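You operate a simulated robot arm through the tools that you are given. There is no shell and no other tool. Be economical: measure what you need, move in short steps, check, and stop when the job is done.

You run a simulated robot arm. Do the job below in one go: nothing can be reset, and whatever is moved stays where it is left.

JOB
Grease the three bearings on the bench, then rock the shaft twice.
Fine: turn each grease knob till a ring of grease shows, not till it lumps; the lever ends back.

The check looks at the end state, three seconds after you hand in, the way a careful person would. Anything else that was tipped, shoved, dropped, spilled or broken makes it a failure.

ROBOT AND FRAMES
A 7-joint arm with a two-finger parallel gripper on a trunk, on a base that drives. Base frame: it is fixed to the floor where the robot stands at the start and does not move with it; the origin is under the middle of the robot, x ahead of it, y to its left, z up. Units: cm, degrees, N and s.
With the tool pointing down near the work surface it reaches from about 24 to 70 cm from the robot's upright axis, wherever it stands. Its first joint turns from -166.0 to 166.0 degrees. Places, roughly: blue grease knob [80, -20, 100]; shaft lever [80, 10, 100]; white grease knob [80, -40, 100]; yellow grease knob [80, 0, 100]. Payload 3.43 kg.
The tool frame sits at the grasp point between the pads (the TCP): z along the fingers, y along the line on which they close. The tips reach 3.4 cm beyond it. The gripper opens to 12.8 cm. The fingers are 2.4 cm wide and 1.2 cm thick; the gripper's body (4.8 by 13 cm) begins 9.6 cm behind the TCP.
Orientation is told as [roll, pitch, yaw] about the base's x, y, z axes, in that order, counted from this pose: with the fingers straight down and closing along the base's y, the tool's x points along the base's -x, its y along +y and its z along -z.

CONTROLS
- The arm moves only by the tool play_rows. Its argument "series" is a list of rows, each an object (a shift or turn left out is 0, a gripper value left out holds the last) with "xyz": the shift along the base's x, y, z in units of 100 mm (1.0 is 100 mm), a list of three; "rotation": the turn, a rotation vector about the base's x, y, z in units of 120 degrees (1.0 is 120 degrees), a list of three; "jaw": the closure, from 0 (fully open) to 1 (shut). In form: [{"xyz": [tx, ty, tz], "rotation": [ax, ay, az], "jaw": jaw}, ...]. A call has 1 to 8 rows; each row is the pose to reach, as a shift and turn from the pose commanded when the call began. A call with a number of a shift or a turn outside -1 to 1 is refused whole. Each row takes 0.2 s and may step no farther than 5 cm and 8.6 degrees from the row before; otherwise, or with a gripper value out of range, the whole call is refused. A pose out of reach is approached as far as the arm can. The call stops where the force on the tool passes 40 N (or 10 N more than at its start, if that is more) or the arm is blocked; 0.2 s more then pass. The fingers move at their own pace (about 10.8 cm/s each) and stop on an object; they squeeze with about 20 N. The grip force told is the motor's: it shows also when the fingers shut on nothing. Time passes only in rows, and 0.2 s behind the last, so rows that repeat a pose let the fingers close. The reply holds the time, the measured pose of the TCP, the force on the tool along the base axes, the opening and the grip force, in the units named above and with some noise, with the torque about the TCP (base axes, N m) and any sound that the robot's microphone picked up, and new pictures: "show" is both (left out), scene, wrist or none.
- Cameras (640 x 400 px; columns grow to the right, rows downward): "scene" is now at [0.17, 12.28, 147.53]; the picture's right is [-0.19, -0.98, 0.00], its down [-0.26, 0.05, -0.96] and it looks along [0.95, -0.18, -0.27] (base axes); focal length 264 px, centre (320, 200). "wrist" rides on the gripper at [7.6, -1.1, -16] in the tool frame; the picture's right is [0.15, 0.99, 0.00], its down [-0.88, 0.13, -0.46] and it looks along [-0.45, 0.07, 0.89] (tool axes); focal length 234 px, centre (320, 200). There is no depth. A picture from a camera that has moved, and an enlarged one, comes with that camera's place and axes in the base frame and with its lens.
- move_column(by): slides the trunk up (or, below 0, down) by that many cm; the arm and the scene camera ride with it, the base frame stays. It gives what a move gives, with no picture.
- base_move(legs): drives the robot by 1 to 6 legs, each [ahead, left, turn to the left] in cm, cm and degrees, along the robot's own axes; the way and the turn of a leg run together, so that a leg with both is an arc; at most 150 cm and 180 degrees a leg. The arm and the cameras ride along, it lands a little off, and it stops where it bumps. It gives what a move gives, and a new picture of the scene camera.
- turn_head(pan, tilt): turns the head with the scene camera to pan (to the left, within 86 degrees either way) and tilt (down, from -29 to 69), counted from straight ahead of the robot. It gives what a move gives, and a new picture of the scene camera.
- close_up(camera, box): a new picture of the part [left, top, right, bottom] of that camera's present view, enlarged. The clock stands still meanwhile.
- finish_job(): hands the job in; it is judged then, once.

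Work in short steps. Places have to be worked out from the pictures, the camera data and where the tool is seen: move nearer, look again, correct. Check each grasp and each placing, and mend what went wrong. You have 120 turns and 260 pictures in all, those below and enlarged ones among them. Open the gripper and draw the arm clear of the work before you hand the job in, unless the task says otherwise; then end with one line.

The tools are called after "Emit:" as name(argument=value, ...) on one line, values as JSON. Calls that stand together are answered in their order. play_rows: Moves the arm, as the interface text tells. Its arguments: {"type":"object","properties":{"series":{"type":"array"},"show":{"type":"string","enum":["both","scene","wrist","none"]}},"required":["series"]} The other tools are called the same way: move_column (by) slides the trunk up or down; base_move (legs) drives the base; turn_head (pan, tilt) turns the head that bears the scene camera; close_up (camera, box) takes an enlarged picture of a part of a camera's view; finish_job () hands the job in.

At the start:

```text
t: 0.0
tcp_pos: [42.24, -2.47, 133.29]
ee_rot: [0.0, 0.0, 0.0]
contact_force: [-0.5, -0.3, 0.2]
ft_torque: [0.0, -0.01, 0.0]
grip_width: 12.8
grip_force: 0.1
trunk travel left (down, up): [-15.0, 17.4]
robot x, y, heading: [-0.28, 0.03, -0.2]
head pan, tilt: [-10.8, 15.5]
```

scene: 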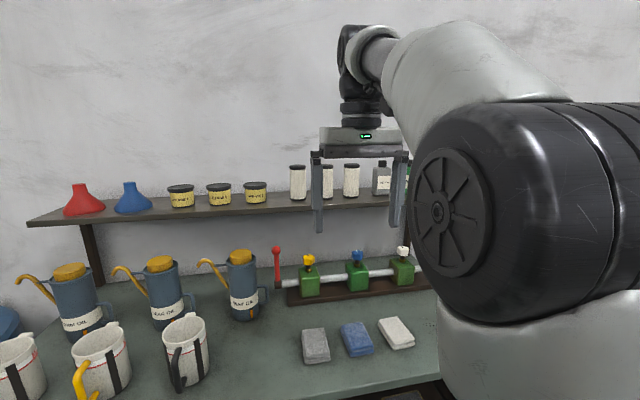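
wrist: 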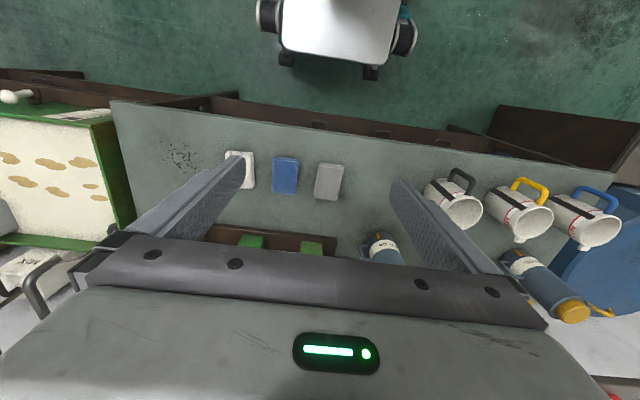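

The rig with three green bearings with yellow, blue and white knobs and a red lever is on the bench. I take an enlarged view of it first.

Emit:
close_up(camera="scene", box=[260, 230, 440, 360])

Emit:
close_up(camera="scene", box=[270, 150, 420, 240])

```text
3.08 times, centred on (350, 295) of scene
camera zoom: at [0.17, 12.28, 147.53], right [-0.19, -0.98, 0.0], down [-0.26, 0.05, -0.96], along [0.95, -0.18, -0.27], focal length 812 px, centre (228, -92)
```

zoom: 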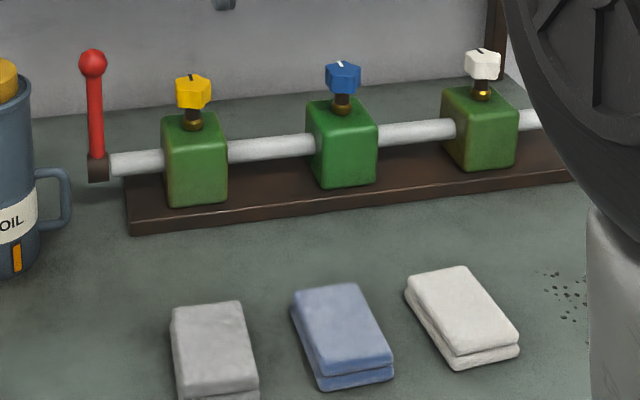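

```text
4.27 times, centred on (345, 195) of scene
camera zoom: at [0.17, 12.28, 147.53], right [-0.19, -0.98, 0.0], down [-0.26, 0.05, -0.96], along [0.95, -0.18, -0.27], focal length 1126 px, centre (213, 221)
```

zoom: 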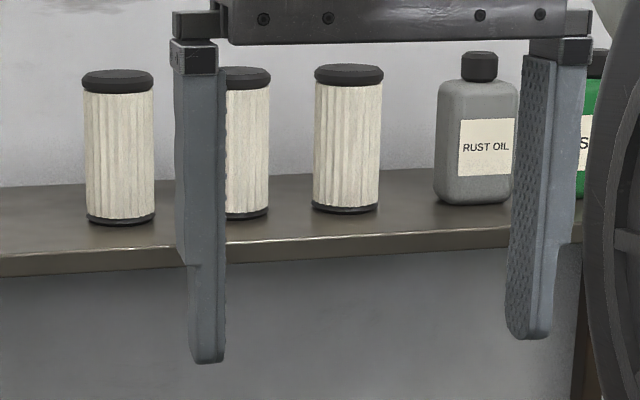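

Knobs look to be near x≈80, y≈1/-16/-33, z≈104. They are beyond reach from here, and the bench edge is at about x=45 with the base front near 27, so I drive 13 cm ahead and 16 cm to the right.

Emit:
base_move(legs=[[0, -16, 0], [13, 0, 0]])

Emit:
play_rows(series=[{"xyz": [0, 0, 0]}], show="wrist")

```text
t: 3.1
tcp_pos: [54.99, -18.42, 133.3]
ee_rot: [0.0, 0.0, 0.3]
contact_force: [1.1, -0.7, -1.0]
ft_torque: [-0.01, 0.01, 0.01]
grip_width: 12.82
grip_force: 0.0
trunk travel left (down, up): [-15.0, 17.4]
robot x, y, heading: [12.83, -15.8, 0.4]
head pan, tilt: [-10.8, 15.5]
camera scene: at [12.84, -3.82, 147.53], right [-0.18, -0.98, 0.0], down [-0.26, 0.05, -0.96], along [0.95, -0.17, -0.27], focal length 264 px, centre (320, 200)
```

scene: 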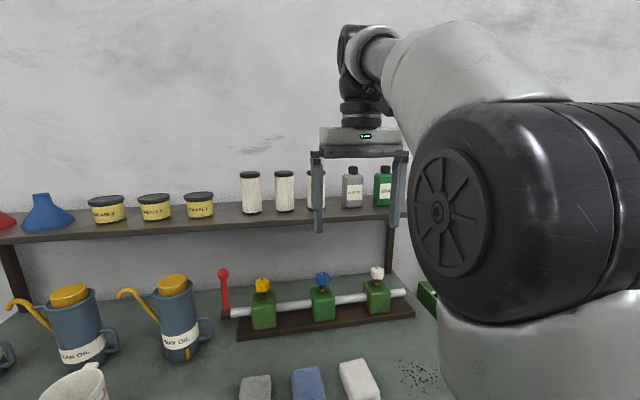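

```text
t: 3.5
tcp_pos: [54.91, -18.27, 133.27]
ee_rot: [0.1, -0.1, 0.4]
contact_force: [-0.2, -0.2, -0.6]
ft_torque: [-0.02, -0.01, -0.01]
grip_width: 12.81
grip_force: 0.1
trunk travel left (down, up): [-15.0, 17.4]
robot x, y, heading: [12.69, -15.78, 0.2]
head pan, tilt: [-10.8, 15.5]
camera wrist: at [47.29, -19.45, 149.21], right [-0.15, 0.99, 0.0], down [0.88, 0.14, 0.46], along [0.45, 0.07, -0.89], focal length 234 px, centre (320, 200)
```

wrist: 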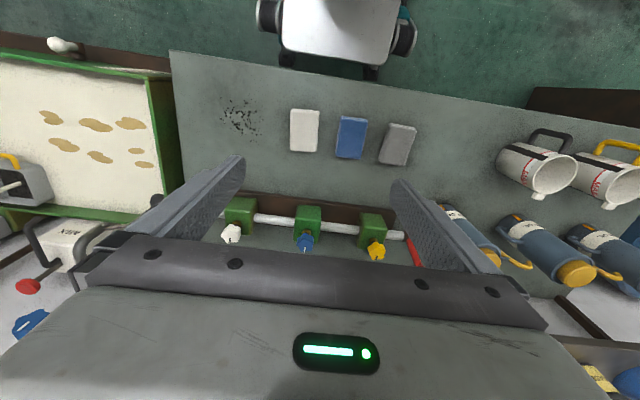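

Triangulated, the blue knob is about (81.3, -17.3, 104.4), which puts it 68.6 cm from the axis, at the limit of reach. I look down to see how much room the base still has.

Emit:
turn_head(pan=20, tilt=69)

```text
t: 4.7
tcp_pos: [55.09, -18.38, 133.34]
ee_rot: [0.0, -0.1, 0.4]
contact_force: [-0.4, -0.4, -0.2]
ft_torque: [0.0, 0.01, 0.03]
grip_width: 12.8
grip_force: 0.0
trunk travel left (down, up): [-15.0, 17.4]
robot x, y, heading: [12.54, -16.09, 0.4]
head pan, tilt: [20.0, 68.8]
camera scene: at [8.9, -0.17, 140.05], right [0.35, -0.94, 0.0], down [-0.87, -0.32, -0.36], along [0.34, 0.13, -0.93], focal length 264 px, centre (320, 200)
```

scene: 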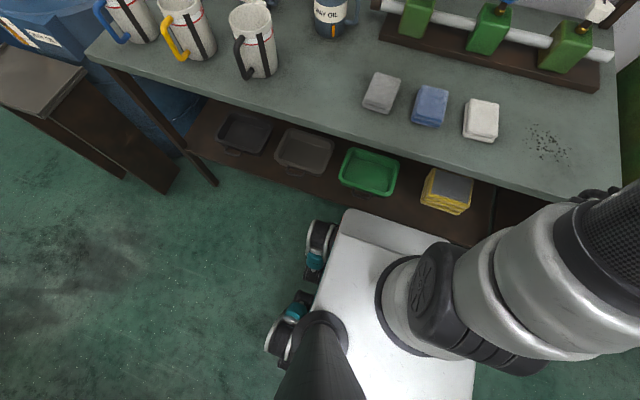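

Base is close to the bench already, so I leave it there. I point the head at the rig and bring the gripper down in front of the blue knob, staying low because of the shelf.

Emit:
turn_head(pan=-8, tilt=28)

Emit:
play_rows(series=[{"xyz": [0.3, 0.03, -0.4]}, {"xyz": [0.6, 0.06, -0.8]}, {"xyz": [0.9, 0.1, -1.0]}, {"xyz": [0.99, 0.1, -1.0]}])

```text
t: 5.8
tcp_pos: [55.08, -18.27, 133.21]
ee_rot: [0.1, 0.0, 0.4]
contact_force: [0.2, -0.5, 0.3]
ft_torque: [0.01, 0.01, 0.03]
grip_width: 12.82
grip_force: 0.1
trunk travel left (down, up): [-15.0, 17.4]
robot x, y, heading: [12.56, -16.27, 0.5]
head pan, tilt: [-8.0, 28.0]
camera scene: at [12.69, -3.32, 145.5], right [-0.13, -0.99, 0.0], down [-0.47, 0.06, -0.88], along [0.87, -0.12, -0.47], focal length 264 px, centre (320, 200)
```

scene: 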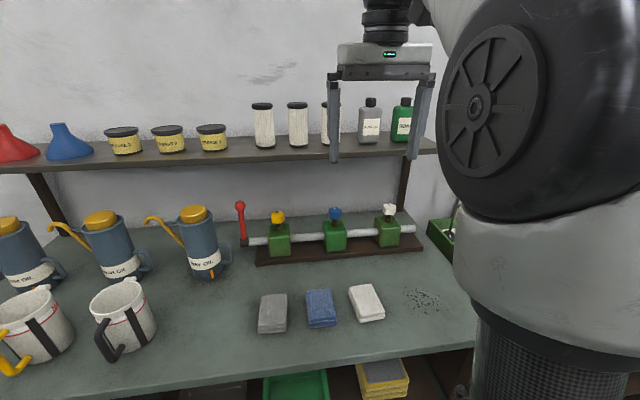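

```text
t: 6.8
tcp_pos: [64.93, -17.08, 123.1]
ee_rot: [0.1, -0.1, 0.4]
contact_force: [0.0, -0.6, 0.4]
ft_torque: [-0.01, 0.04, 0.0]
grip_width: 12.8
grip_force: 0.0
trunk travel left (down, up): [-15.0, 17.4]
robot x, y, heading: [12.6, -16.16, 0.4]
head pan, tilt: [-8.0, 28.0]
camera scene: at [12.71, -3.33, 145.51], right [-0.13, -0.99, 0.0], down [-0.47, 0.06, -0.88], along [0.88, -0.12, -0.47], focal length 264 px, centre (320, 200)
camera wrist: at [57.21, -18.14, 139.02], right [-0.15, 0.99, 0.0], down [0.88, 0.14, 0.46], along [0.45, 0.07, -0.89], focal length 234 px, centre (320, 200)
```

scene: 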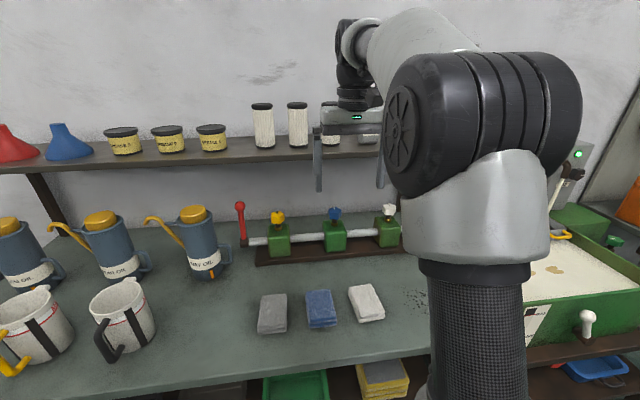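
wrist: 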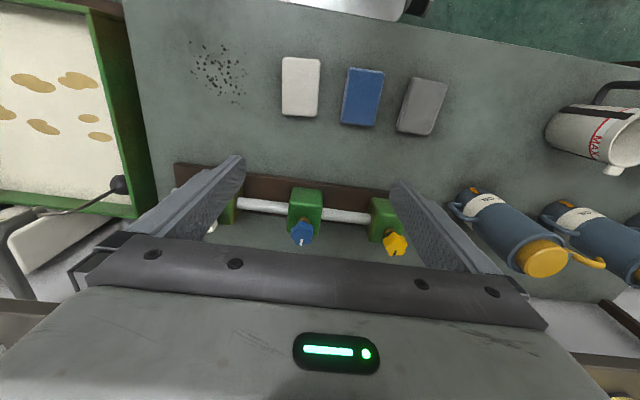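

Knobs are at about blue (81, -17.6) and yellow (81.2, -0.7), with the shelf front around x≈88-90. I go on down and forward to (74, -17.6, 111).

Emit:
play_rows(series=[{"xyz": [0.1, -0.02, -0.4]}, {"xyz": [0.2, -0.05, -0.8]}, {"xyz": [0.55, -0.05, -1.0]}, {"xyz": [0.9, -0.05, -1.0]}, {"xyz": [0.9, -0.05, -1.0]}])

Emit:
close_up(camera="scene", box=[220, 90, 420, 270])

```text
t: 8.0
tcp_pos: [73.83, -17.94, 113.26]
ee_rot: [0.0, 0.0, 0.4]
contact_force: [0.3, -0.4, -1.6]
ft_torque: [0.02, -0.01, 0.0]
grip_width: 12.8
grip_force: 0.1
trunk travel left (down, up): [-15.0, 17.4]
robot x, y, heading: [12.95, -16.18, 0.2]
head pan, tilt: [-8.0, 28.0]
camera scene: at [12.71, -3.33, 145.51], right [-0.13, -0.99, 0.0], down [-0.47, 0.06, -0.88], along [0.88, -0.12, -0.47], focal length 264 px, centre (320, 200)
camera wrist: at [66.07, -19.06, 129.2], right [-0.15, 0.99, 0.0], down [0.88, 0.14, 0.46], along [0.45, 0.07, -0.89], focal length 234 px, centre (320, 200)
```

scene: 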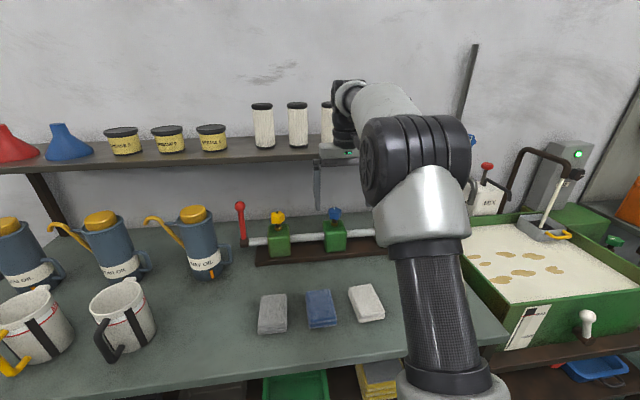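
wrist: 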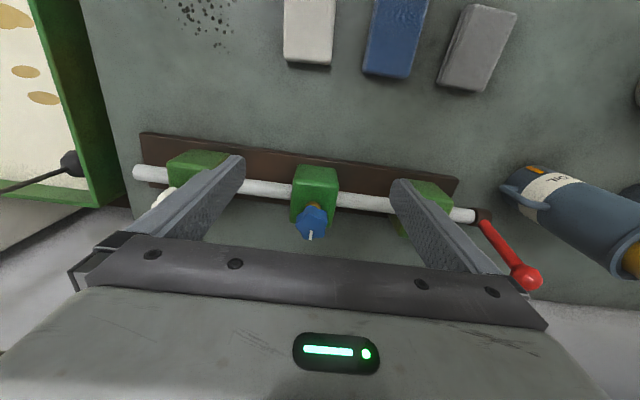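

```text
2.22 times, centred on (320, 180) of scene
camera zoom: at [12.71, -3.33, 145.51], right [-0.13, -0.99, 0.0], down [-0.47, 0.06, -0.88], along [0.88, -0.12, -0.47], focal length 586 px, centre (320, 244)
```

zoom: 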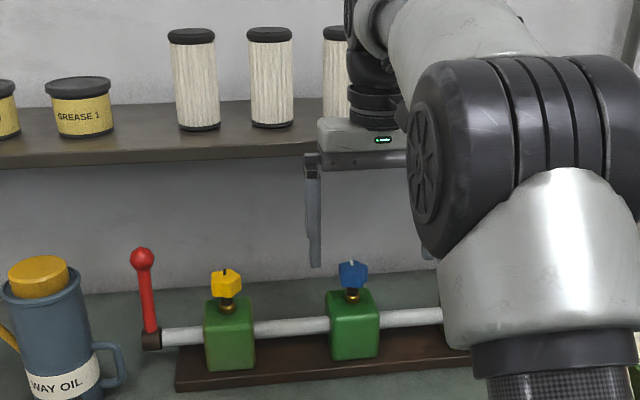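

Blue knob is at about (81.2, -17.5, 104). I move over it with tips just above the knob top and check clearance to the shelf.

Emit:
play_rows(series=[{"xyz": [0.37, 0.04, -0.2]}, {"xyz": [0.73, 0.04, -0.2]}, {"xyz": [0.73, 0.04, -0.2]}])

Emit:
close_up(camera="wrist", box=[220, 120, 420, 245])

```text
t: 8.8
tcp_pos: [80.12, -17.74, 110.92]
ee_rot: [0.0, 0.4, 0.4]
contact_force: [-24.5, 3.8, -13.0]
ft_torque: [-0.23, -2.07, -0.23]
grip_width: 12.81
grip_force: 0.1
out of reach, approached as far as the arm can: row 2, 3
trunk travel left (down, up): [-15.0, 17.4]
robot x, y, heading: [12.65, -16.31, 0.5]
head pan, tilt: [-8.0, 28.0]
camera scene: at [12.49, -3.29, 145.48], right [-0.13, -0.99, 0.0], down [-0.46, 0.06, -0.88], along [0.88, -0.12, -0.47], focal length 264 px, centre (320, 200)
camera wrist: at [72.57, -18.79, 126.96], right [-0.15, 0.99, 0.0], down [0.88, 0.14, 0.45], along [0.44, 0.07, -0.89], focal length 234 px, centre (320, 200)
```

scene: 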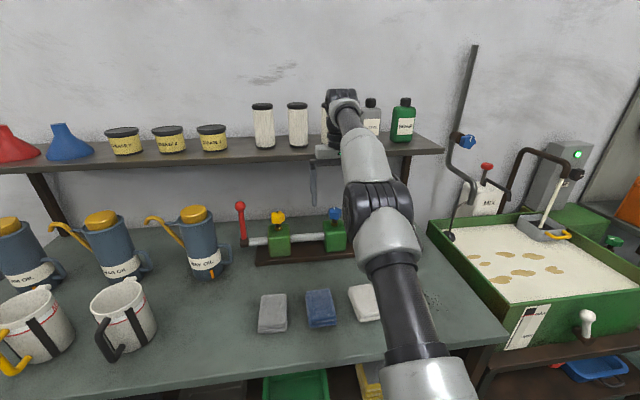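
wrist: 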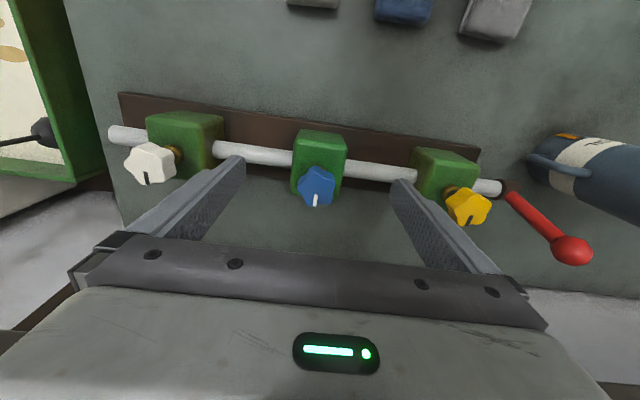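

```text
3.20 times, centred on (320, 182) of wrist
camera zoom: at [72.57, -18.79, 126.96], right [-0.15, 0.99, 0.0], down [0.88, 0.14, 0.45], along [0.44, 0.07, -0.89], focal length 749 px, centre (320, 256)
```

zoom: 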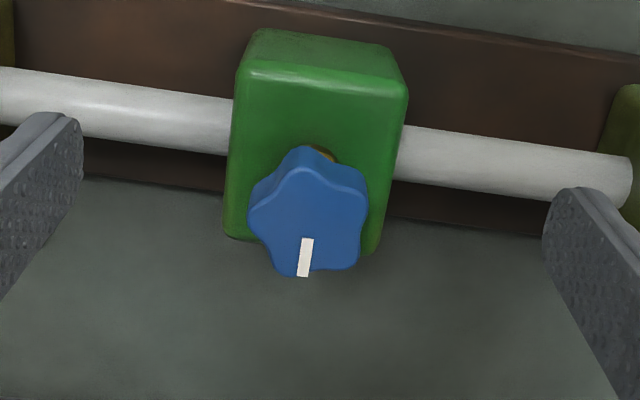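

The gripper body touched the shelf front (about x=82.5, z≈120), so a straight-down grip won't fit. I back off and tilt the tool 40° so the fingers point forward and down with the body clear of the shelf.

Emit:
play_rows(series=[{"xyz": [-0.4, 0, 0]}, {"xyz": [-0.8, 0, 0], "rotation": [0, -0.05, 0]}, {"xyz": [-1.0, 0, 0], "rotation": [0, -0.11, 0]}, {"xyz": [-1.0, 0, 0], "rotation": [0, -0.17, 0]}, {"xyz": [-1.0, 0, 0], "rotation": [0, -0.23, 0]}, {"xyz": [-1.0, 0, 0], "rotation": [0, -0.29, 0]}, {"xyz": [-1.0, 0, 0], "rotation": [0, -0.333, 0]}, {"xyz": [-1.0, 0, 0], "rotation": [0, -0.333, 0]}])

```text
t: 10.6
tcp_pos: [70.56, -17.62, 111.22]
ee_rot: [-0.3, -39.9, 0.5]
contact_force: [0.6, 0.7, 0.0]
ft_torque: [0.01, -0.03, 0.01]
grip_width: 12.81
grip_force: 0.0
trunk travel left (down, up): [-15.0, 17.4]
robot x, y, heading: [13.06, -15.96, 0.7]
head pan, tilt: [-8.0, 28.0]
camera scene: at [12.69, -3.33, 145.51], right [-0.13, -0.99, 0.0], down [-0.47, 0.06, -0.88], along [0.88, -0.12, -0.47], focal length 264 px, centre (320, 200)
camera wrist: at [54.34, -18.78, 118.52], right [-0.12, 0.99, -0.1], down [0.38, 0.14, 0.91], along [0.92, 0.07, -0.39], focal length 234 px, centre (320, 200)
```

scene: 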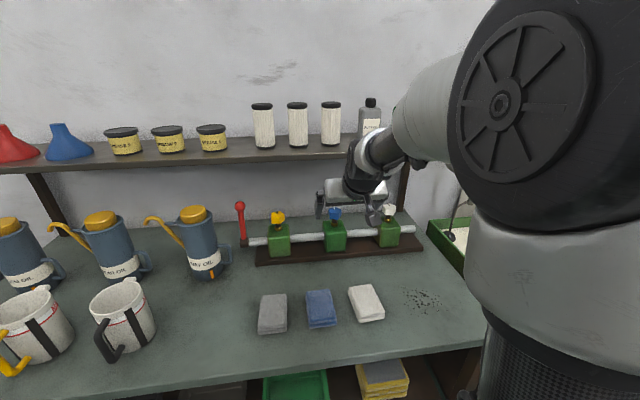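
wrist: 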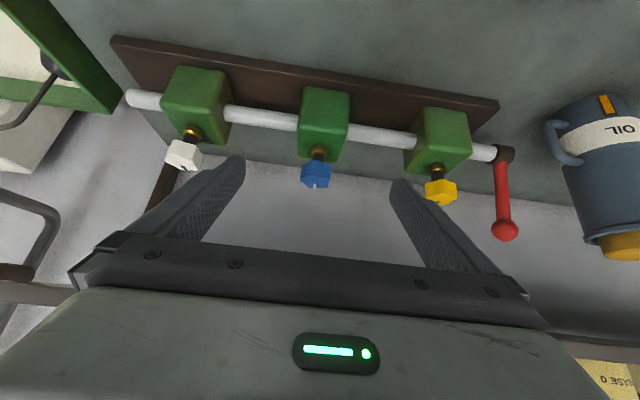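

From here the knobs triangulate to blue (81.5, -17.6, 103.5), white (81.5, -34.5), yellow (81.5, -0.3). I take a close look at the stems as a baseline.

Emit:
close_up(camera="wrist", box=[270, 80, 370, 200])

Emit:
close_up(camera="wrist", box=[130, 60, 250, 180])

Emit:
close_up(camera="wrist", box=[390, 95, 530, 245])

```text
3.33 times, centred on (320, 140) of wrist
camera zoom: at [54.34, -18.78, 118.52], right [-0.12, 0.99, -0.1], down [0.38, 0.14, 0.91], along [0.92, 0.07, -0.39], focal length 781 px, centre (320, 400)
```

zoom: 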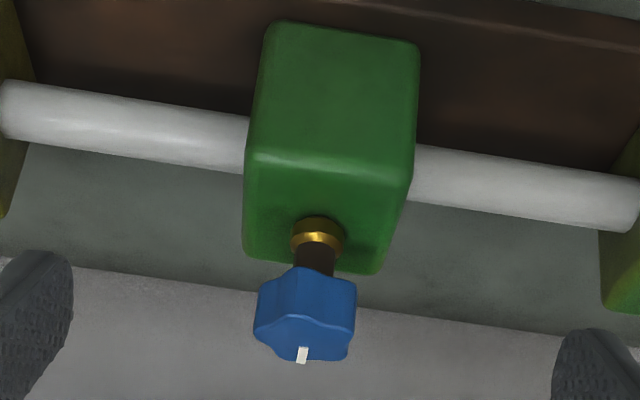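

```text
3.33 times, centred on (190, 120) of wrist
camera zoom: at [54.34, -18.78, 118.52], right [-0.12, 0.99, -0.1], down [0.38, 0.14, 0.91], along [0.92, 0.07, -0.39], focal length 781 px, centre (753, 467)
```

zoom: 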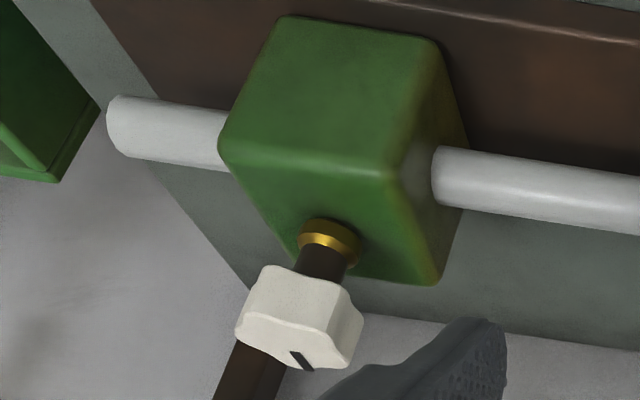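

```text
2.67 times, centred on (460, 170) of wrist
camera zoom: at [54.34, -18.78, 118.52], right [-0.12, 0.99, -0.1], down [0.38, 0.14, 0.91], along [0.92, 0.07, -0.39], focal length 624 px, centre (-53, 280)
```

zoom: 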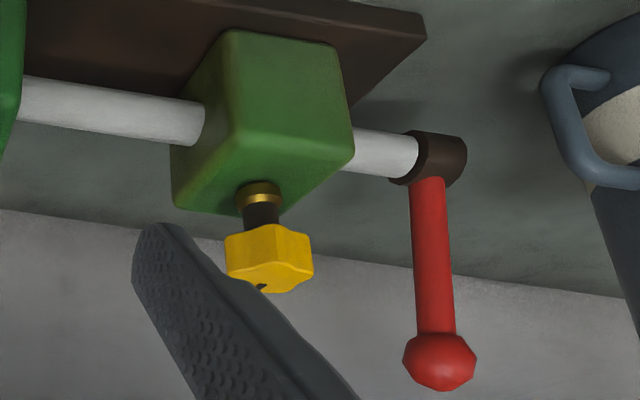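

Brass collars show no grease yet. I lower the tilted fingers so they straddle the blue knob, without closing yet.

Emit:
play_rows(series=[{"xyz": [0.35, 0, -0.22]}, {"xyz": [0.7, 0, -0.44]}, {"xyz": [0.98, 0, -0.64]}, {"xyz": [0.98, 0, -0.66], "jaw": 0.3}, {"xyz": [0.98, 0, -0.66], "jaw": 0.3}])

```text
t: 11.8
tcp_pos: [80.37, -17.83, 104.67]
ee_rot: [-0.4, -39.9, 0.5]
contact_force: [-0.5, -0.1, -0.4]
ft_torque: [0.01, 0.0, -0.01]
grip_width: 8.96
grip_force: 0.1
trunk travel left (down, up): [-15.0, 17.4]
robot x, y, heading: [12.55, -16.53, 0.5]
head pan, tilt: [-8.0, 28.0]
camera scene: at [12.69, -3.33, 145.51], right [-0.13, -0.99, 0.0], down [-0.47, 0.06, -0.88], along [0.88, -0.12, -0.47], focal length 264 px, centre (320, 200)
camera wrist: at [64.1, -18.91, 112.0], right [-0.12, 0.99, -0.1], down [0.38, 0.14, 0.91], along [0.92, 0.07, -0.39], focal length 234 px, centre (320, 200)
```

scene: 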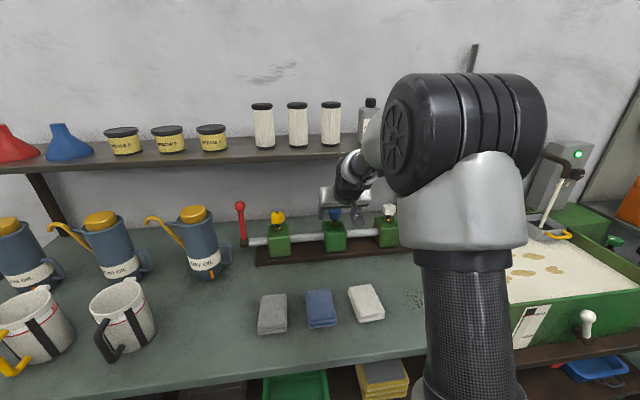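
wrist: 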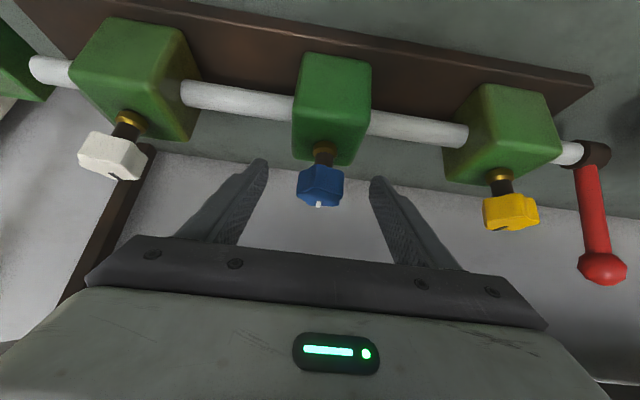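

The blue knob is centred between the fingers. I close on it.

Emit:
play_rows(series=[{"jaw": 0.65}, {"jaw": 0.9}, {"jaw": 0.9}, {"jaw": 0.9}], show="wrist")

```text
t: 12.8
tcp_pos: [80.21, -17.61, 104.65]
ee_rot: [-0.3, -39.9, 0.6]
contact_force: [0.2, 5.3, -0.7]
ft_torque: [0.36, -0.15, 0.19]
grip_width: 4.08
grip_force: 44.8
trunk travel left (down, up): [-15.0, 17.4]
robot x, y, heading: [12.85, -15.59, 0.4]
head pan, tilt: [-8.0, 28.0]
camera wrist: at [64.09, -18.81, 112.01], right [-0.12, 0.99, -0.1], down [0.38, 0.14, 0.91], along [0.92, 0.07, -0.39], focal length 234 px, centre (320, 200)
```

wrist: 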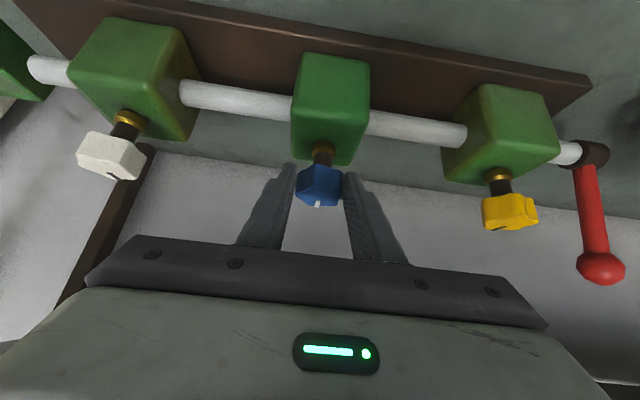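

Firm grip at 4.1 cm and the rig hasn't moved. I turn clockwise about 24° around the knob axis and check torque and grease.

Emit:
play_rows(series=[{"xyz": [0.001, 0.016, 0], "rotation": [0, 0, -0.067]}, {"xyz": [0.005, 0.033, 0], "rotation": [0, 0, -0.133]}, {"xyz": [0.01, 0.048, 0], "rotation": [0, 0, -0.2]}], show="wrist")

Emit:
close_up(camera="wrist", box=[260, 40, 400, 230])

```text
t: 13.7
tcp_pos: [79.91, -16.14, 104.56]
ee_rot: [-0.3, -39.6, -22.7]
contact_force: [-14.9, 5.6, 12.3]
ft_torque: [0.51, 0.72, 0.17]
grip_width: 3.68
grip_force: 45.4
trunk travel left (down, up): [-15.0, 17.4]
robot x, y, heading: [12.66, -16.55, 0.5]
head pan, tilt: [-8.0, 28.0]
stopped in row 3: the force on the tool passed its limit at 41 N (the readings are from after the stop); the commanded pose is now the measured one
camera wrist: at [64.66, -10.86, 112.11], right [0.28, 0.95, -0.1], down [0.41, -0.03, 0.91], along [0.87, -0.3, -0.4], focal length 234 px, centre (320, 200)
```

wrist: 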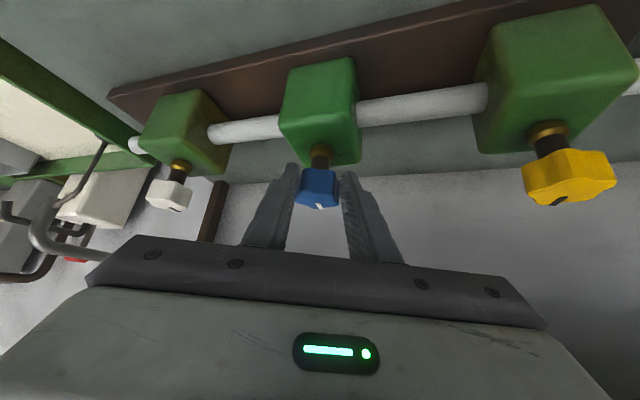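

```text
2.11 times, centred on (330, 135) of wrist
camera zoom: at [64.66, -10.86, 112.11], right [0.28, 0.95, -0.1], down [0.41, -0.03, 0.91], along [0.87, -0.3, -0.4], focal length 493 px, centre (299, 337)
```

zoom: 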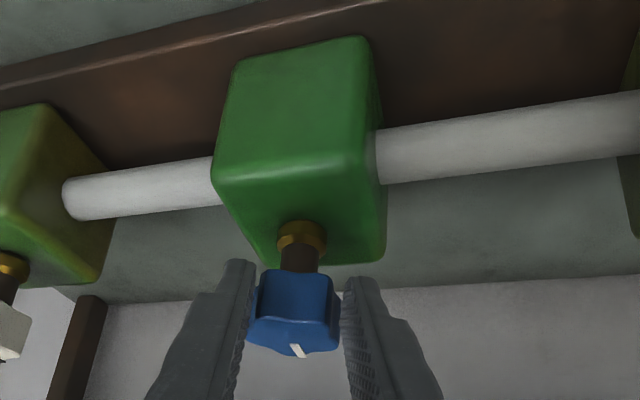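

The mark followed the gripper, so the knob turned about 20°, but the TCP drift shows the knob axis is really near (82.9, -17.6, 102.5). I open, re-seat about that axis and swing back to yaw +25 for a full stroke.

Emit:
play_rows(series=[{"jaw": 0.4}, {"jaw": 0.4}, {"xyz": [0.09, -0.11, -0.03], "rotation": [0, 0, 0.066], "jaw": 0.4}, {"xyz": [0.179, -0.132, -0.06], "rotation": [0, 0, 0.133], "jaw": 0.4}, {"xyz": [0.179, -0.149, -0.06], "rotation": [0, 0, 0.2], "jaw": 0.4}, {"xyz": [0.181, -0.165, -0.06], "rotation": [0, 0, 0.267], "jaw": 0.4}, {"xyz": [0.184, -0.182, -0.06], "rotation": [0, 0, 0.333], "jaw": 0.4}, {"xyz": [0.19, -0.197, -0.06], "rotation": [0, 0, 0.397], "jaw": 0.4}], show="wrist")

Emit:
close_up(camera="wrist", box=[240, 40, 400, 240])

```text
t: 15.5
tcp_pos: [82.13, -18.43, 103.95]
ee_rot: [-0.4, -39.6, 24.9]
contact_force: [0.4, 1.0, 0.4]
ft_torque: [-0.03, 0.0, -0.06]
grip_width: 7.69
grip_force: 0.0
trunk travel left (down, up): [-15.0, 17.4]
robot x, y, heading: [12.78, -16.02, 0.5]
head pan, tilt: [-8.0, 28.0]
camera wrist: at [67.9, -26.01, 111.34], right [-0.52, 0.85, -0.1], down [0.3, 0.29, 0.91], along [0.8, 0.44, -0.4], focal length 234 px, centre (320, 200)
```

wrist: 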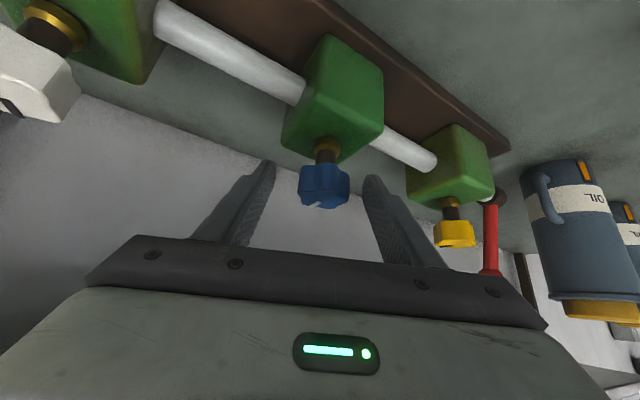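

```text
2.00 times, centred on (320, 140) of wrist
camera zoom: at [67.9, -26.01, 111.34], right [-0.52, 0.85, -0.1], down [0.3, 0.29, 0.91], along [0.8, 0.44, -0.4], focal length 468 px, centre (320, 320)
```

zoom: 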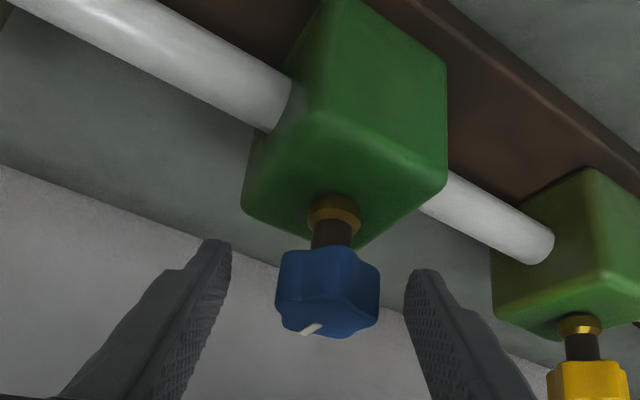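

Knob confirmed at (82.8, -17.6, 102.5) and well centred. I grip and turn clockwise 48° about that axis.

Emit:
play_rows(series=[{"jaw": 0.9}, {"jaw": 0.9}, {"xyz": [-0.006, 0.015, 0], "rotation": [0, 0, -0.066]}, {"xyz": [-0.009, 0.032, 0], "rotation": [0, 0, -0.133]}, {"xyz": [-0.011, 0.048, 0], "rotation": [0, 0, -0.2]}, {"xyz": [-0.011, 0.065, 0], "rotation": [0, 0, -0.267]}, {"xyz": [-0.007, 0.085, 0], "rotation": [0, 0, -0.333]}, {"xyz": [0.0, 0.102, 0], "rotation": [0, 0, -0.4]}], show="wrist")

Emit:
close_up(camera="wrist", box=[240, 40, 400, 240])

```text
t: 17.3
tcp_pos: [82.32, -17.07, 103.83]
ee_rot: [-0.1, -39.8, -23.0]
contact_force: [3.7, 9.7, -0.7]
ft_torque: [0.1, -0.5, 0.69]
grip_width: 4.19
grip_force: 44.6
trunk travel left (down, up): [-15.0, 17.4]
robot x, y, heading: [12.47, -16.06, 0.7]
head pan, tilt: [-8.0, 28.0]
camera wrist: at [66.88, -11.69, 111.34], right [0.28, 0.95, -0.1], down [0.41, -0.03, 0.91], along [0.87, -0.3, -0.4], focal length 234 px, centre (320, 200)
```

wrist: 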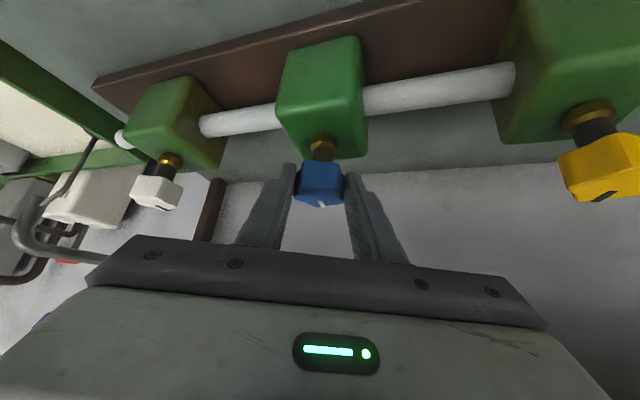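

```text
2.00 times, centred on (320, 140) of wrist
camera zoom: at [66.88, -11.69, 111.34], right [0.28, 0.95, -0.1], down [0.41, -0.03, 0.91], along [0.87, -0.3, -0.4], focal length 468 px, centre (320, 320)
```

zoom: 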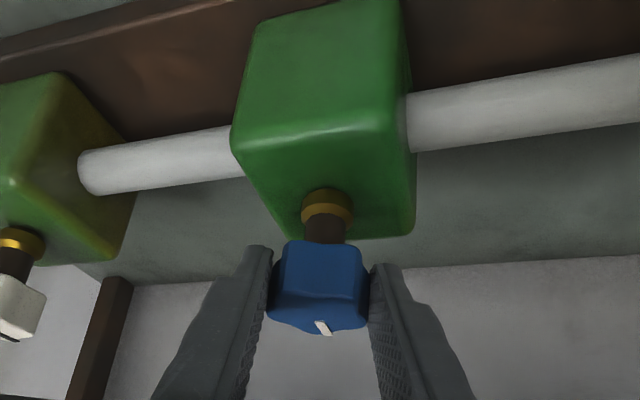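

The mark (on the far side of the cap) stayed pointing about +x, so the knob slipped in the fingers with 0.7 Nm resistance: clockwise looks like a stop. I turn the other way, counter-clockwise, from here.

Emit:
play_rows(series=[{"xyz": [-0.005, -0.017, 0], "rotation": [0, 0, 0.067]}, {"xyz": [-0.01, -0.035, 0], "rotation": [0, 0, 0.133]}, {"xyz": [-0.011, -0.052, 0], "rotation": [0, 0, 0.2]}], show="wrist")

Emit:
close_up(camera="wrist", box=[240, 40, 400, 240])

```text
t: 18.1
tcp_pos: [82.02, -17.47, 103.89]
ee_rot: [-0.2, -39.8, 1.0]
contact_force: [15.2, 10.9, 8.6]
ft_torque: [1.2, 0.19, 0.16]
grip_width: 4.22
grip_force: 44.8
trunk travel left (down, up): [-15.0, 17.4]
robot x, y, heading: [12.59, -16.07, 0.7]
head pan, tilt: [-8.0, 28.0]
camera wrist: at [65.92, -18.77, 111.36], right [-0.13, 0.99, -0.1], down [0.38, 0.14, 0.91], along [0.92, 0.08, -0.4], focal length 234 px, centre (320, 200)
```

wrist: 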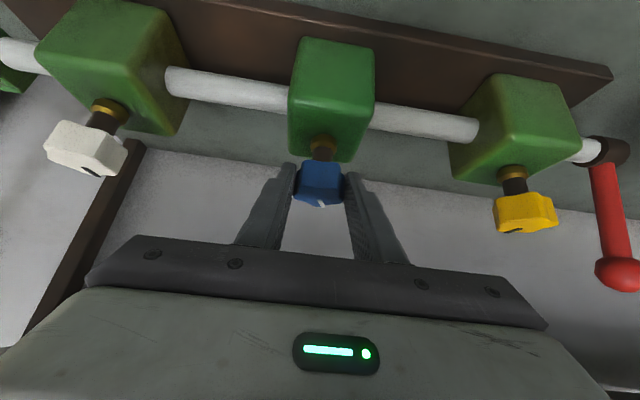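

```text
2.00 times, centred on (320, 140) of wrist
camera zoom: at [65.92, -18.77, 111.36], right [-0.13, 0.99, -0.1], down [0.38, 0.14, 0.91], along [0.92, 0.08, -0.4], focal length 468 px, centre (320, 320)
```

zoom: 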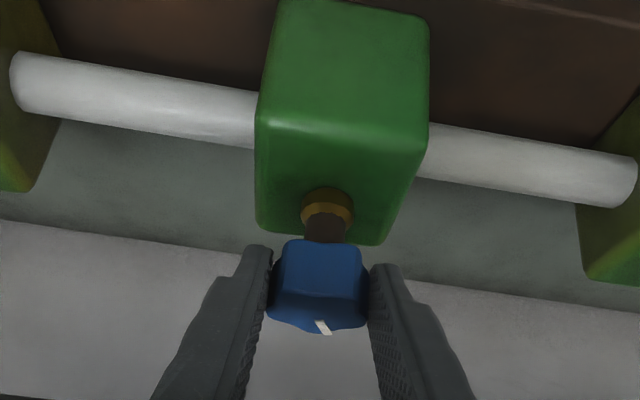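

The mark now moved with the gripper by about 24°, so counter-clockwise is the working direction. No grease yet, so I continue to yaw +25.

Emit:
play_rows(series=[{"xyz": [0.0, -0.017, 0], "rotation": [0, 0, 0.067]}, {"xyz": [0.004, -0.033, 0], "rotation": [0, 0, 0.133]}, {"xyz": [0.01, -0.048, 0], "rotation": [0, 0, 0.2]}], show="none")

Emit:
close_up(camera="wrist", box=[240, 40, 400, 240])

```text
t: 18.9
tcp_pos: [82.13, -17.98, 103.91]
ee_rot: [-0.2, -39.9, 25.0]
contact_force: [18.6, 11.4, 11.0]
ft_torque: [1.26, -0.63, 0.02]
grip_width: 4.17
grip_force: 44.8
trunk travel left (down, up): [-15.0, 17.4]
robot x, y, heading: [12.57, -16.17, 0.4]
head pan, tilt: [-8.0, 28.0]
```

```text
2.00 times, centred on (320, 140) of wrist
camera zoom: at [67.91, -25.62, 111.39], right [-0.52, 0.85, -0.1], down [0.29, 0.28, 0.91], along [0.8, 0.44, -0.4], focal length 468 px, centre (320, 320)
```

zoom: 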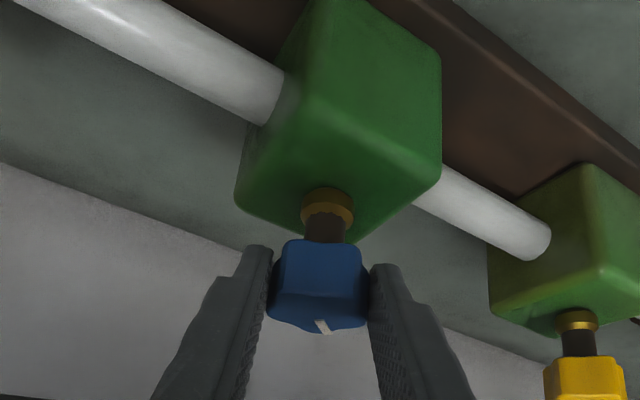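

About 48° turned and still clean. I open and swing back to yaw -30 for another stroke.

Emit:
play_rows(series=[{"jaw": 0.4}, {"xyz": [-0.006, 0.015, 0], "rotation": [0, 0, -0.066], "jaw": 0.4}, {"xyz": [-0.009, 0.031, 0], "rotation": [0, 0, -0.131]}, {"xyz": [-0.011, 0.047, 0], "rotation": [0, 0, -0.196]}, {"xyz": [-0.011, 0.063, 0], "rotation": [0, 0, -0.262]}, {"xyz": [-0.007, 0.08, 0], "rotation": [0, 0, -0.328]}, {"xyz": [-0.002, 0.096, 0], "rotation": [0, 0, -0.393]}, {"xyz": [0.005, 0.111, 0], "rotation": [0, 0, -0.458]}], show="none")

Emit:
play_rows(series=[{"jaw": 0.9}, {"jaw": 0.9}, {"xyz": [-0.007, -0.015, 0], "rotation": [0, 0, 0.066]}, {"xyz": [-0.012, -0.031, 0], "rotation": [0, 0, 0.131]}, {"xyz": [-0.015, -0.048, 0], "rotation": [0, 0, 0.196]}, {"xyz": [-0.016, -0.06, 0], "rotation": [0, 0, 0.25]}], show="none")

Emit:
close_up(camera="wrist", box=[240, 40, 400, 240])

```text
t: 20.7
tcp_pos: [82.13, -17.19, 103.78]
ee_rot: [-0.4, -39.6, -30.2]
contact_force: [-0.8, 0.3, -0.3]
ft_torque: [0.02, 0.02, 0.0]
grip_width: 7.69
grip_force: 0.0
trunk travel left (down, up): [-15.0, 17.4]
robot x, y, heading: [12.73, -16.27, 0.4]
head pan, tilt: [-8.0, 28.0]
```

```text
t: 22.1
tcp_pos: [82.23, -17.58, 103.83]
ee_rot: [-0.3, -39.6, 0.0]
contact_force: [7.3, 5.2, 1.5]
ft_torque: [0.97, 0.39, 0.02]
grip_width: 4.15
grip_force: 45.2
trunk travel left (down, up): [-15.0, 17.4]
robot x, y, heading: [12.43, -16.26, 0.6]
head pan, tilt: [-8.0, 28.0]
```

```text
2.00 times, centred on (320, 140) of wrist
camera zoom: at [65.95, -18.6, 111.33], right [-0.11, 0.99, -0.1], down [0.39, 0.13, 0.91], along [0.92, 0.06, -0.4], focal length 468 px, centre (320, 320)
```

zoom: 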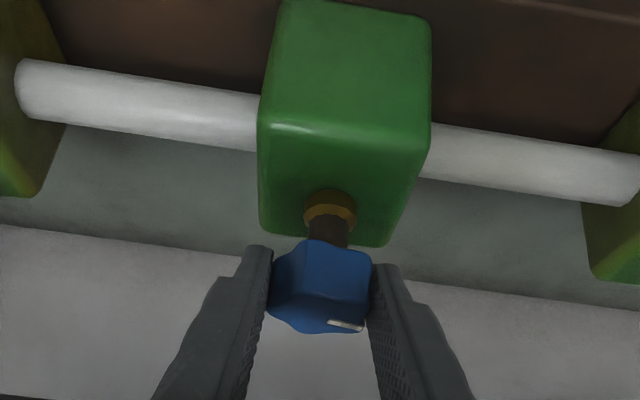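

The mark is at about 77°, roughly 73° turned in all. No grease yet, so I continue in smaller steps.

Emit:
play_rows(series=[{"xyz": [0.001, -0.015, 0], "rotation": [0, 0, 0.066]}, {"xyz": [0.004, -0.03, 0], "rotation": [0, 0, 0.125]}], show="none")

Emit:
close_up(camera="wrist", box=[270, 80, 370, 200])

Emit:
play_rows(series=[{"xyz": [0.005, -0.015, 0], "rotation": [0, 0, 0.066]}, {"xyz": [0.012, -0.03, 0], "rotation": [0, 0, 0.125]}], show="none")

Emit:
close_up(camera="wrist", box=[270, 80, 370, 200])

```text
t: 22.7
tcp_pos: [82.22, -17.87, 103.87]
ee_rot: [-0.3, -39.6, 15.0]
contact_force: [9.5, 8.1, 5.5]
ft_torque: [0.94, -0.12, 0.04]
grip_width: 4.16
grip_force: 44.9
trunk travel left (down, up): [-15.0, 17.4]
robot x, y, heading: [12.56, -16.25, 0.8]
head pan, tilt: [-8.0, 28.0]
```

```text
3.33 times, centred on (320, 140) of wrist
camera zoom: at [66.82, -23.0, 111.33], right [-0.36, 0.93, -0.1], down [0.34, 0.23, 0.91], along [0.87, 0.3, -0.4], focal length 781 px, centre (320, 400)
```

zoom: 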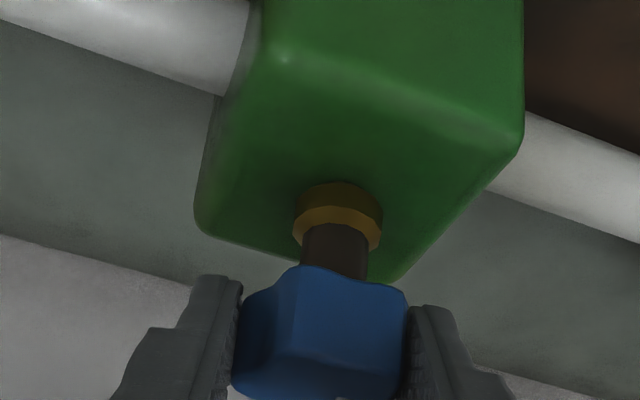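

```text
t: 23.3
tcp_pos: [82.2, -18.29, 103.85]
ee_rot: [-0.3, -39.5, 30.0]
contact_force: [8.2, 6.7, 7.3]
ft_torque: [0.99, 0.15, -0.01]
grip_width: 4.08
grip_force: 44.8
trunk travel left (down, up): [-15.0, 17.4]
robot x, y, heading: [12.56, -16.52, 0.4]
head pan, tilt: [-8.0, 28.0]
```

```text
3.33 times, centred on (320, 140) of wrist
camera zoom: at [68.68, -27.14, 111.35], right [-0.59, 0.8, -0.1], down [0.27, 0.31, 0.91], along [0.76, 0.51, -0.4], focal length 781 px, centre (320, 400)
```

zoom: 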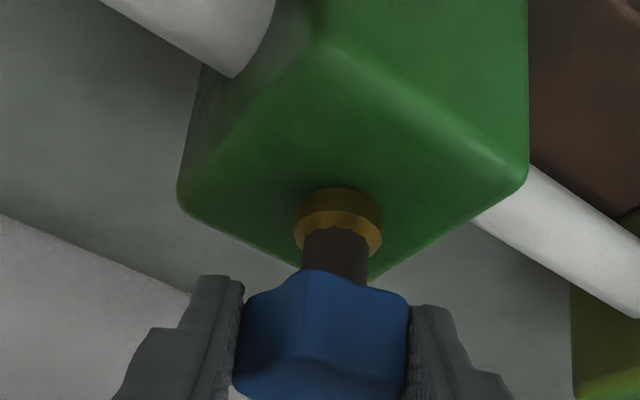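

About 103° turned with low resistance and still clean. I make another stroke back to -30 and on.

Emit:
play_rows(series=[{"jaw": 0.4}, {"xyz": [-0.008, 0.015, 0], "rotation": [0, 0, -0.071], "jaw": 0.4}, {"xyz": [-0.013, 0.031, 0], "rotation": [0, 0, -0.142]}, {"xyz": [-0.016, 0.049, 0], "rotation": [0, 0, -0.213]}, {"xyz": [-0.016, 0.068, 0], "rotation": [0, 0, -0.284]}, {"xyz": [-0.014, 0.086, 0], "rotation": [0, 0, -0.355]}, {"xyz": [-0.009, 0.103, 0], "rotation": [0, 0, -0.426]}, {"xyz": [0.0, 0.12, 0], "rotation": [0, 0, -0.497]}], show="wrist")

Emit:
play_rows(series=[{"jaw": 0.9}, {"jaw": 0.9}, {"xyz": [-0.007, -0.015, 0], "rotation": [0, 0, 0.066]}, {"xyz": [-0.01, -0.03, 0], "rotation": [0, 0, 0.125]}], show="wrist")

Emit:
close_up(camera="wrist", box=[240, 40, 400, 240])

```text
t: 25.1
tcp_pos: [82.08, -17.3, 103.8]
ee_rot: [-0.4, -39.5, -29.8]
contact_force: [-0.5, 0.5, 0.2]
ft_torque: [0.02, 0.01, 0.02]
grip_width: 7.68
grip_force: 0.1
trunk travel left (down, up): [-15.0, 17.4]
robot x, y, heading: [12.62, -16.51, 0.3]
head pan, tilt: [-8.0, 28.0]
camera wrist: at [67.63, -10.07, 111.3], right [0.4, 0.91, -0.1], down [0.4, -0.08, 0.91], along [0.82, -0.4, -0.4], focal length 234 px, centre (320, 200)
```

wrist: 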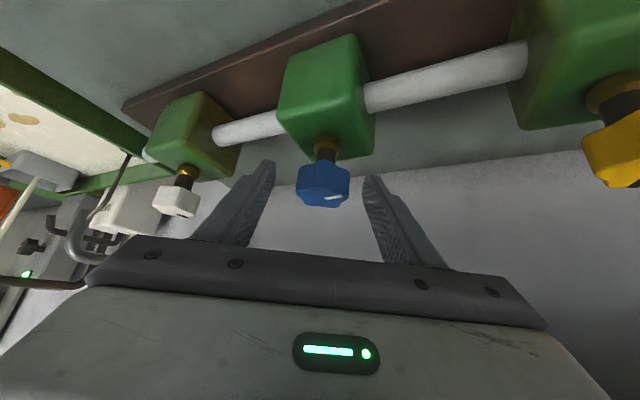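

```text
t: 26.1
tcp_pos: [82.18, -17.43, 103.9]
ee_rot: [-0.2, -39.7, -14.5]
contact_force: [9.1, 8.4, -0.6]
ft_torque: [1.02, -0.48, 0.1]
grip_width: 4.18
grip_force: 44.8
trunk travel left (down, up): [-15.0, 17.4]
robot x, y, heading: [12.66, -16.27, 0.5]
head pan, tilt: [-8.0, 28.0]
camera wrist: at [66.23, -14.21, 111.3], right [0.14, 0.98, -0.1], down [0.41, 0.03, 0.91], along [0.9, -0.17, -0.4], focal length 234 px, centre (320, 200)
```

wrist: 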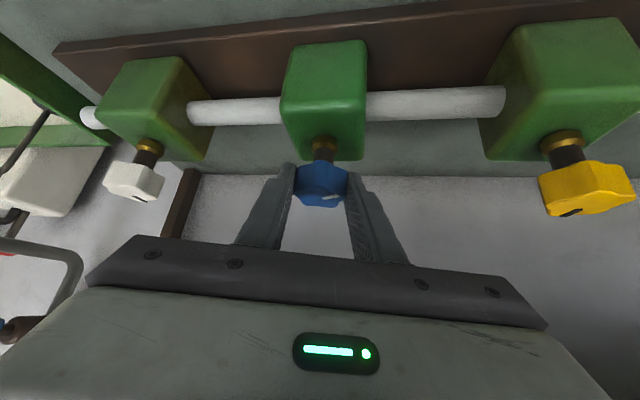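

```text
2.00 times, centred on (320, 140) of wrist
camera zoom: at [66.23, -14.21, 111.3], right [0.14, 0.98, -0.1], down [0.41, 0.03, 0.91], along [0.9, -0.17, -0.4], focal length 468 px, centre (320, 320)
```

zoom: 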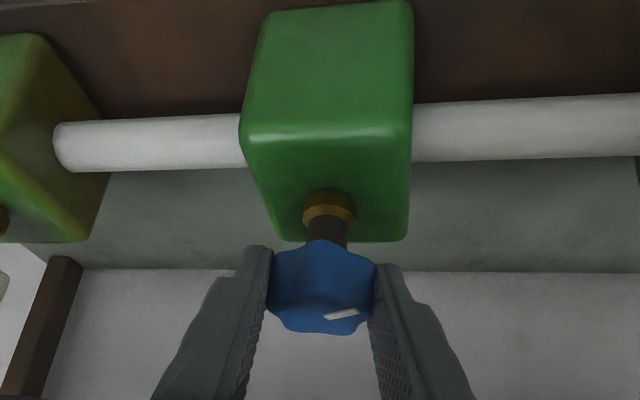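

The mark reads about 118°, so the knob is turning properly. There's still no ring at the collar or the shaft, so I continue.

Emit:
play_rows(series=[{"xyz": [-0.003, -0.015, 0], "rotation": [0, 0, 0.066]}, {"xyz": [-0.004, -0.03, 0], "rotation": [0, 0, 0.125]}, {"xyz": [-0.004, -0.045, 0], "rotation": [0, 0, 0.19]}], show="none")

Emit:
close_up(camera="wrist", box=[240, 40, 400, 240])

Emit:
play_rows(series=[{"xyz": [0.003, -0.015, 0], "rotation": [0, 0, 0.066]}, {"xyz": [0.01, -0.03, 0], "rotation": [0, 0, 0.125]}, {"xyz": [0.015, -0.042, 0], "rotation": [0, 0, 0.18]}], show="none")

Emit:
close_up(camera="wrist", box=[240, 40, 400, 240])

```text
t: 26.9
tcp_pos: [82.1, -17.77, 104.0]
ee_rot: [-0.3, -39.7, 8.0]
contact_force: [17.9, 5.5, 7.2]
ft_torque: [0.97, -0.13, 0.03]
grip_width: 4.16
grip_force: 44.7
trunk travel left (down, up): [-15.0, 17.4]
robot x, y, heading: [12.47, -16.45, 0.5]
head pan, tilt: [-8.0, 28.0]
```

```text
2.00 times, centred on (320, 140) of wrist
camera zoom: at [66.26, -20.96, 111.31], right [-0.25, 0.96, -0.1], down [0.36, 0.19, 0.91], along [0.9, 0.19, -0.4], focal length 468 px, centre (320, 320)
```

zoom: 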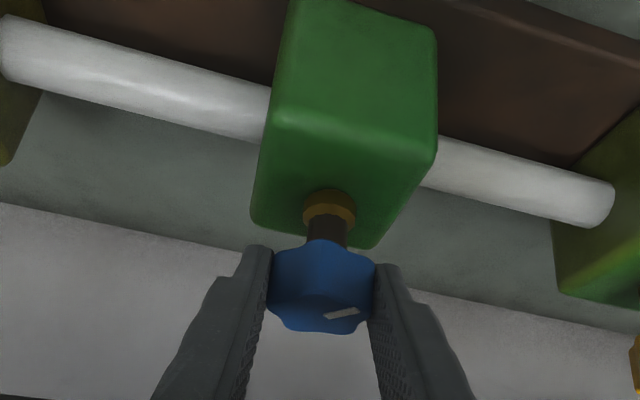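

```text
t: 27.7
tcp_pos: [82.25, -18.14, 103.92]
ee_rot: [-0.3, -39.6, 29.8]
contact_force: [16.8, 6.8, 4.4]
ft_torque: [1.31, -0.32, -0.02]
grip_width: 4.17
grip_force: 44.7
trunk travel left (down, up): [-15.0, 17.4]
robot x, y, heading: [12.56, -16.02, 0.4]
head pan, tilt: [-8.0, 28.0]
```

```text
2.00 times, centred on (320, 140) of wrist
camera zoom: at [68.74, -26.93, 111.35], right [-0.59, 0.81, -0.1], down [0.27, 0.31, 0.91], along [0.76, 0.51, -0.4], focal length 468 px, centre (320, 320)
```

zoom: 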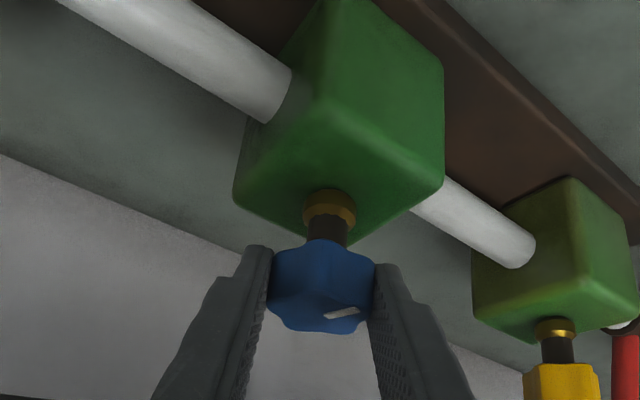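

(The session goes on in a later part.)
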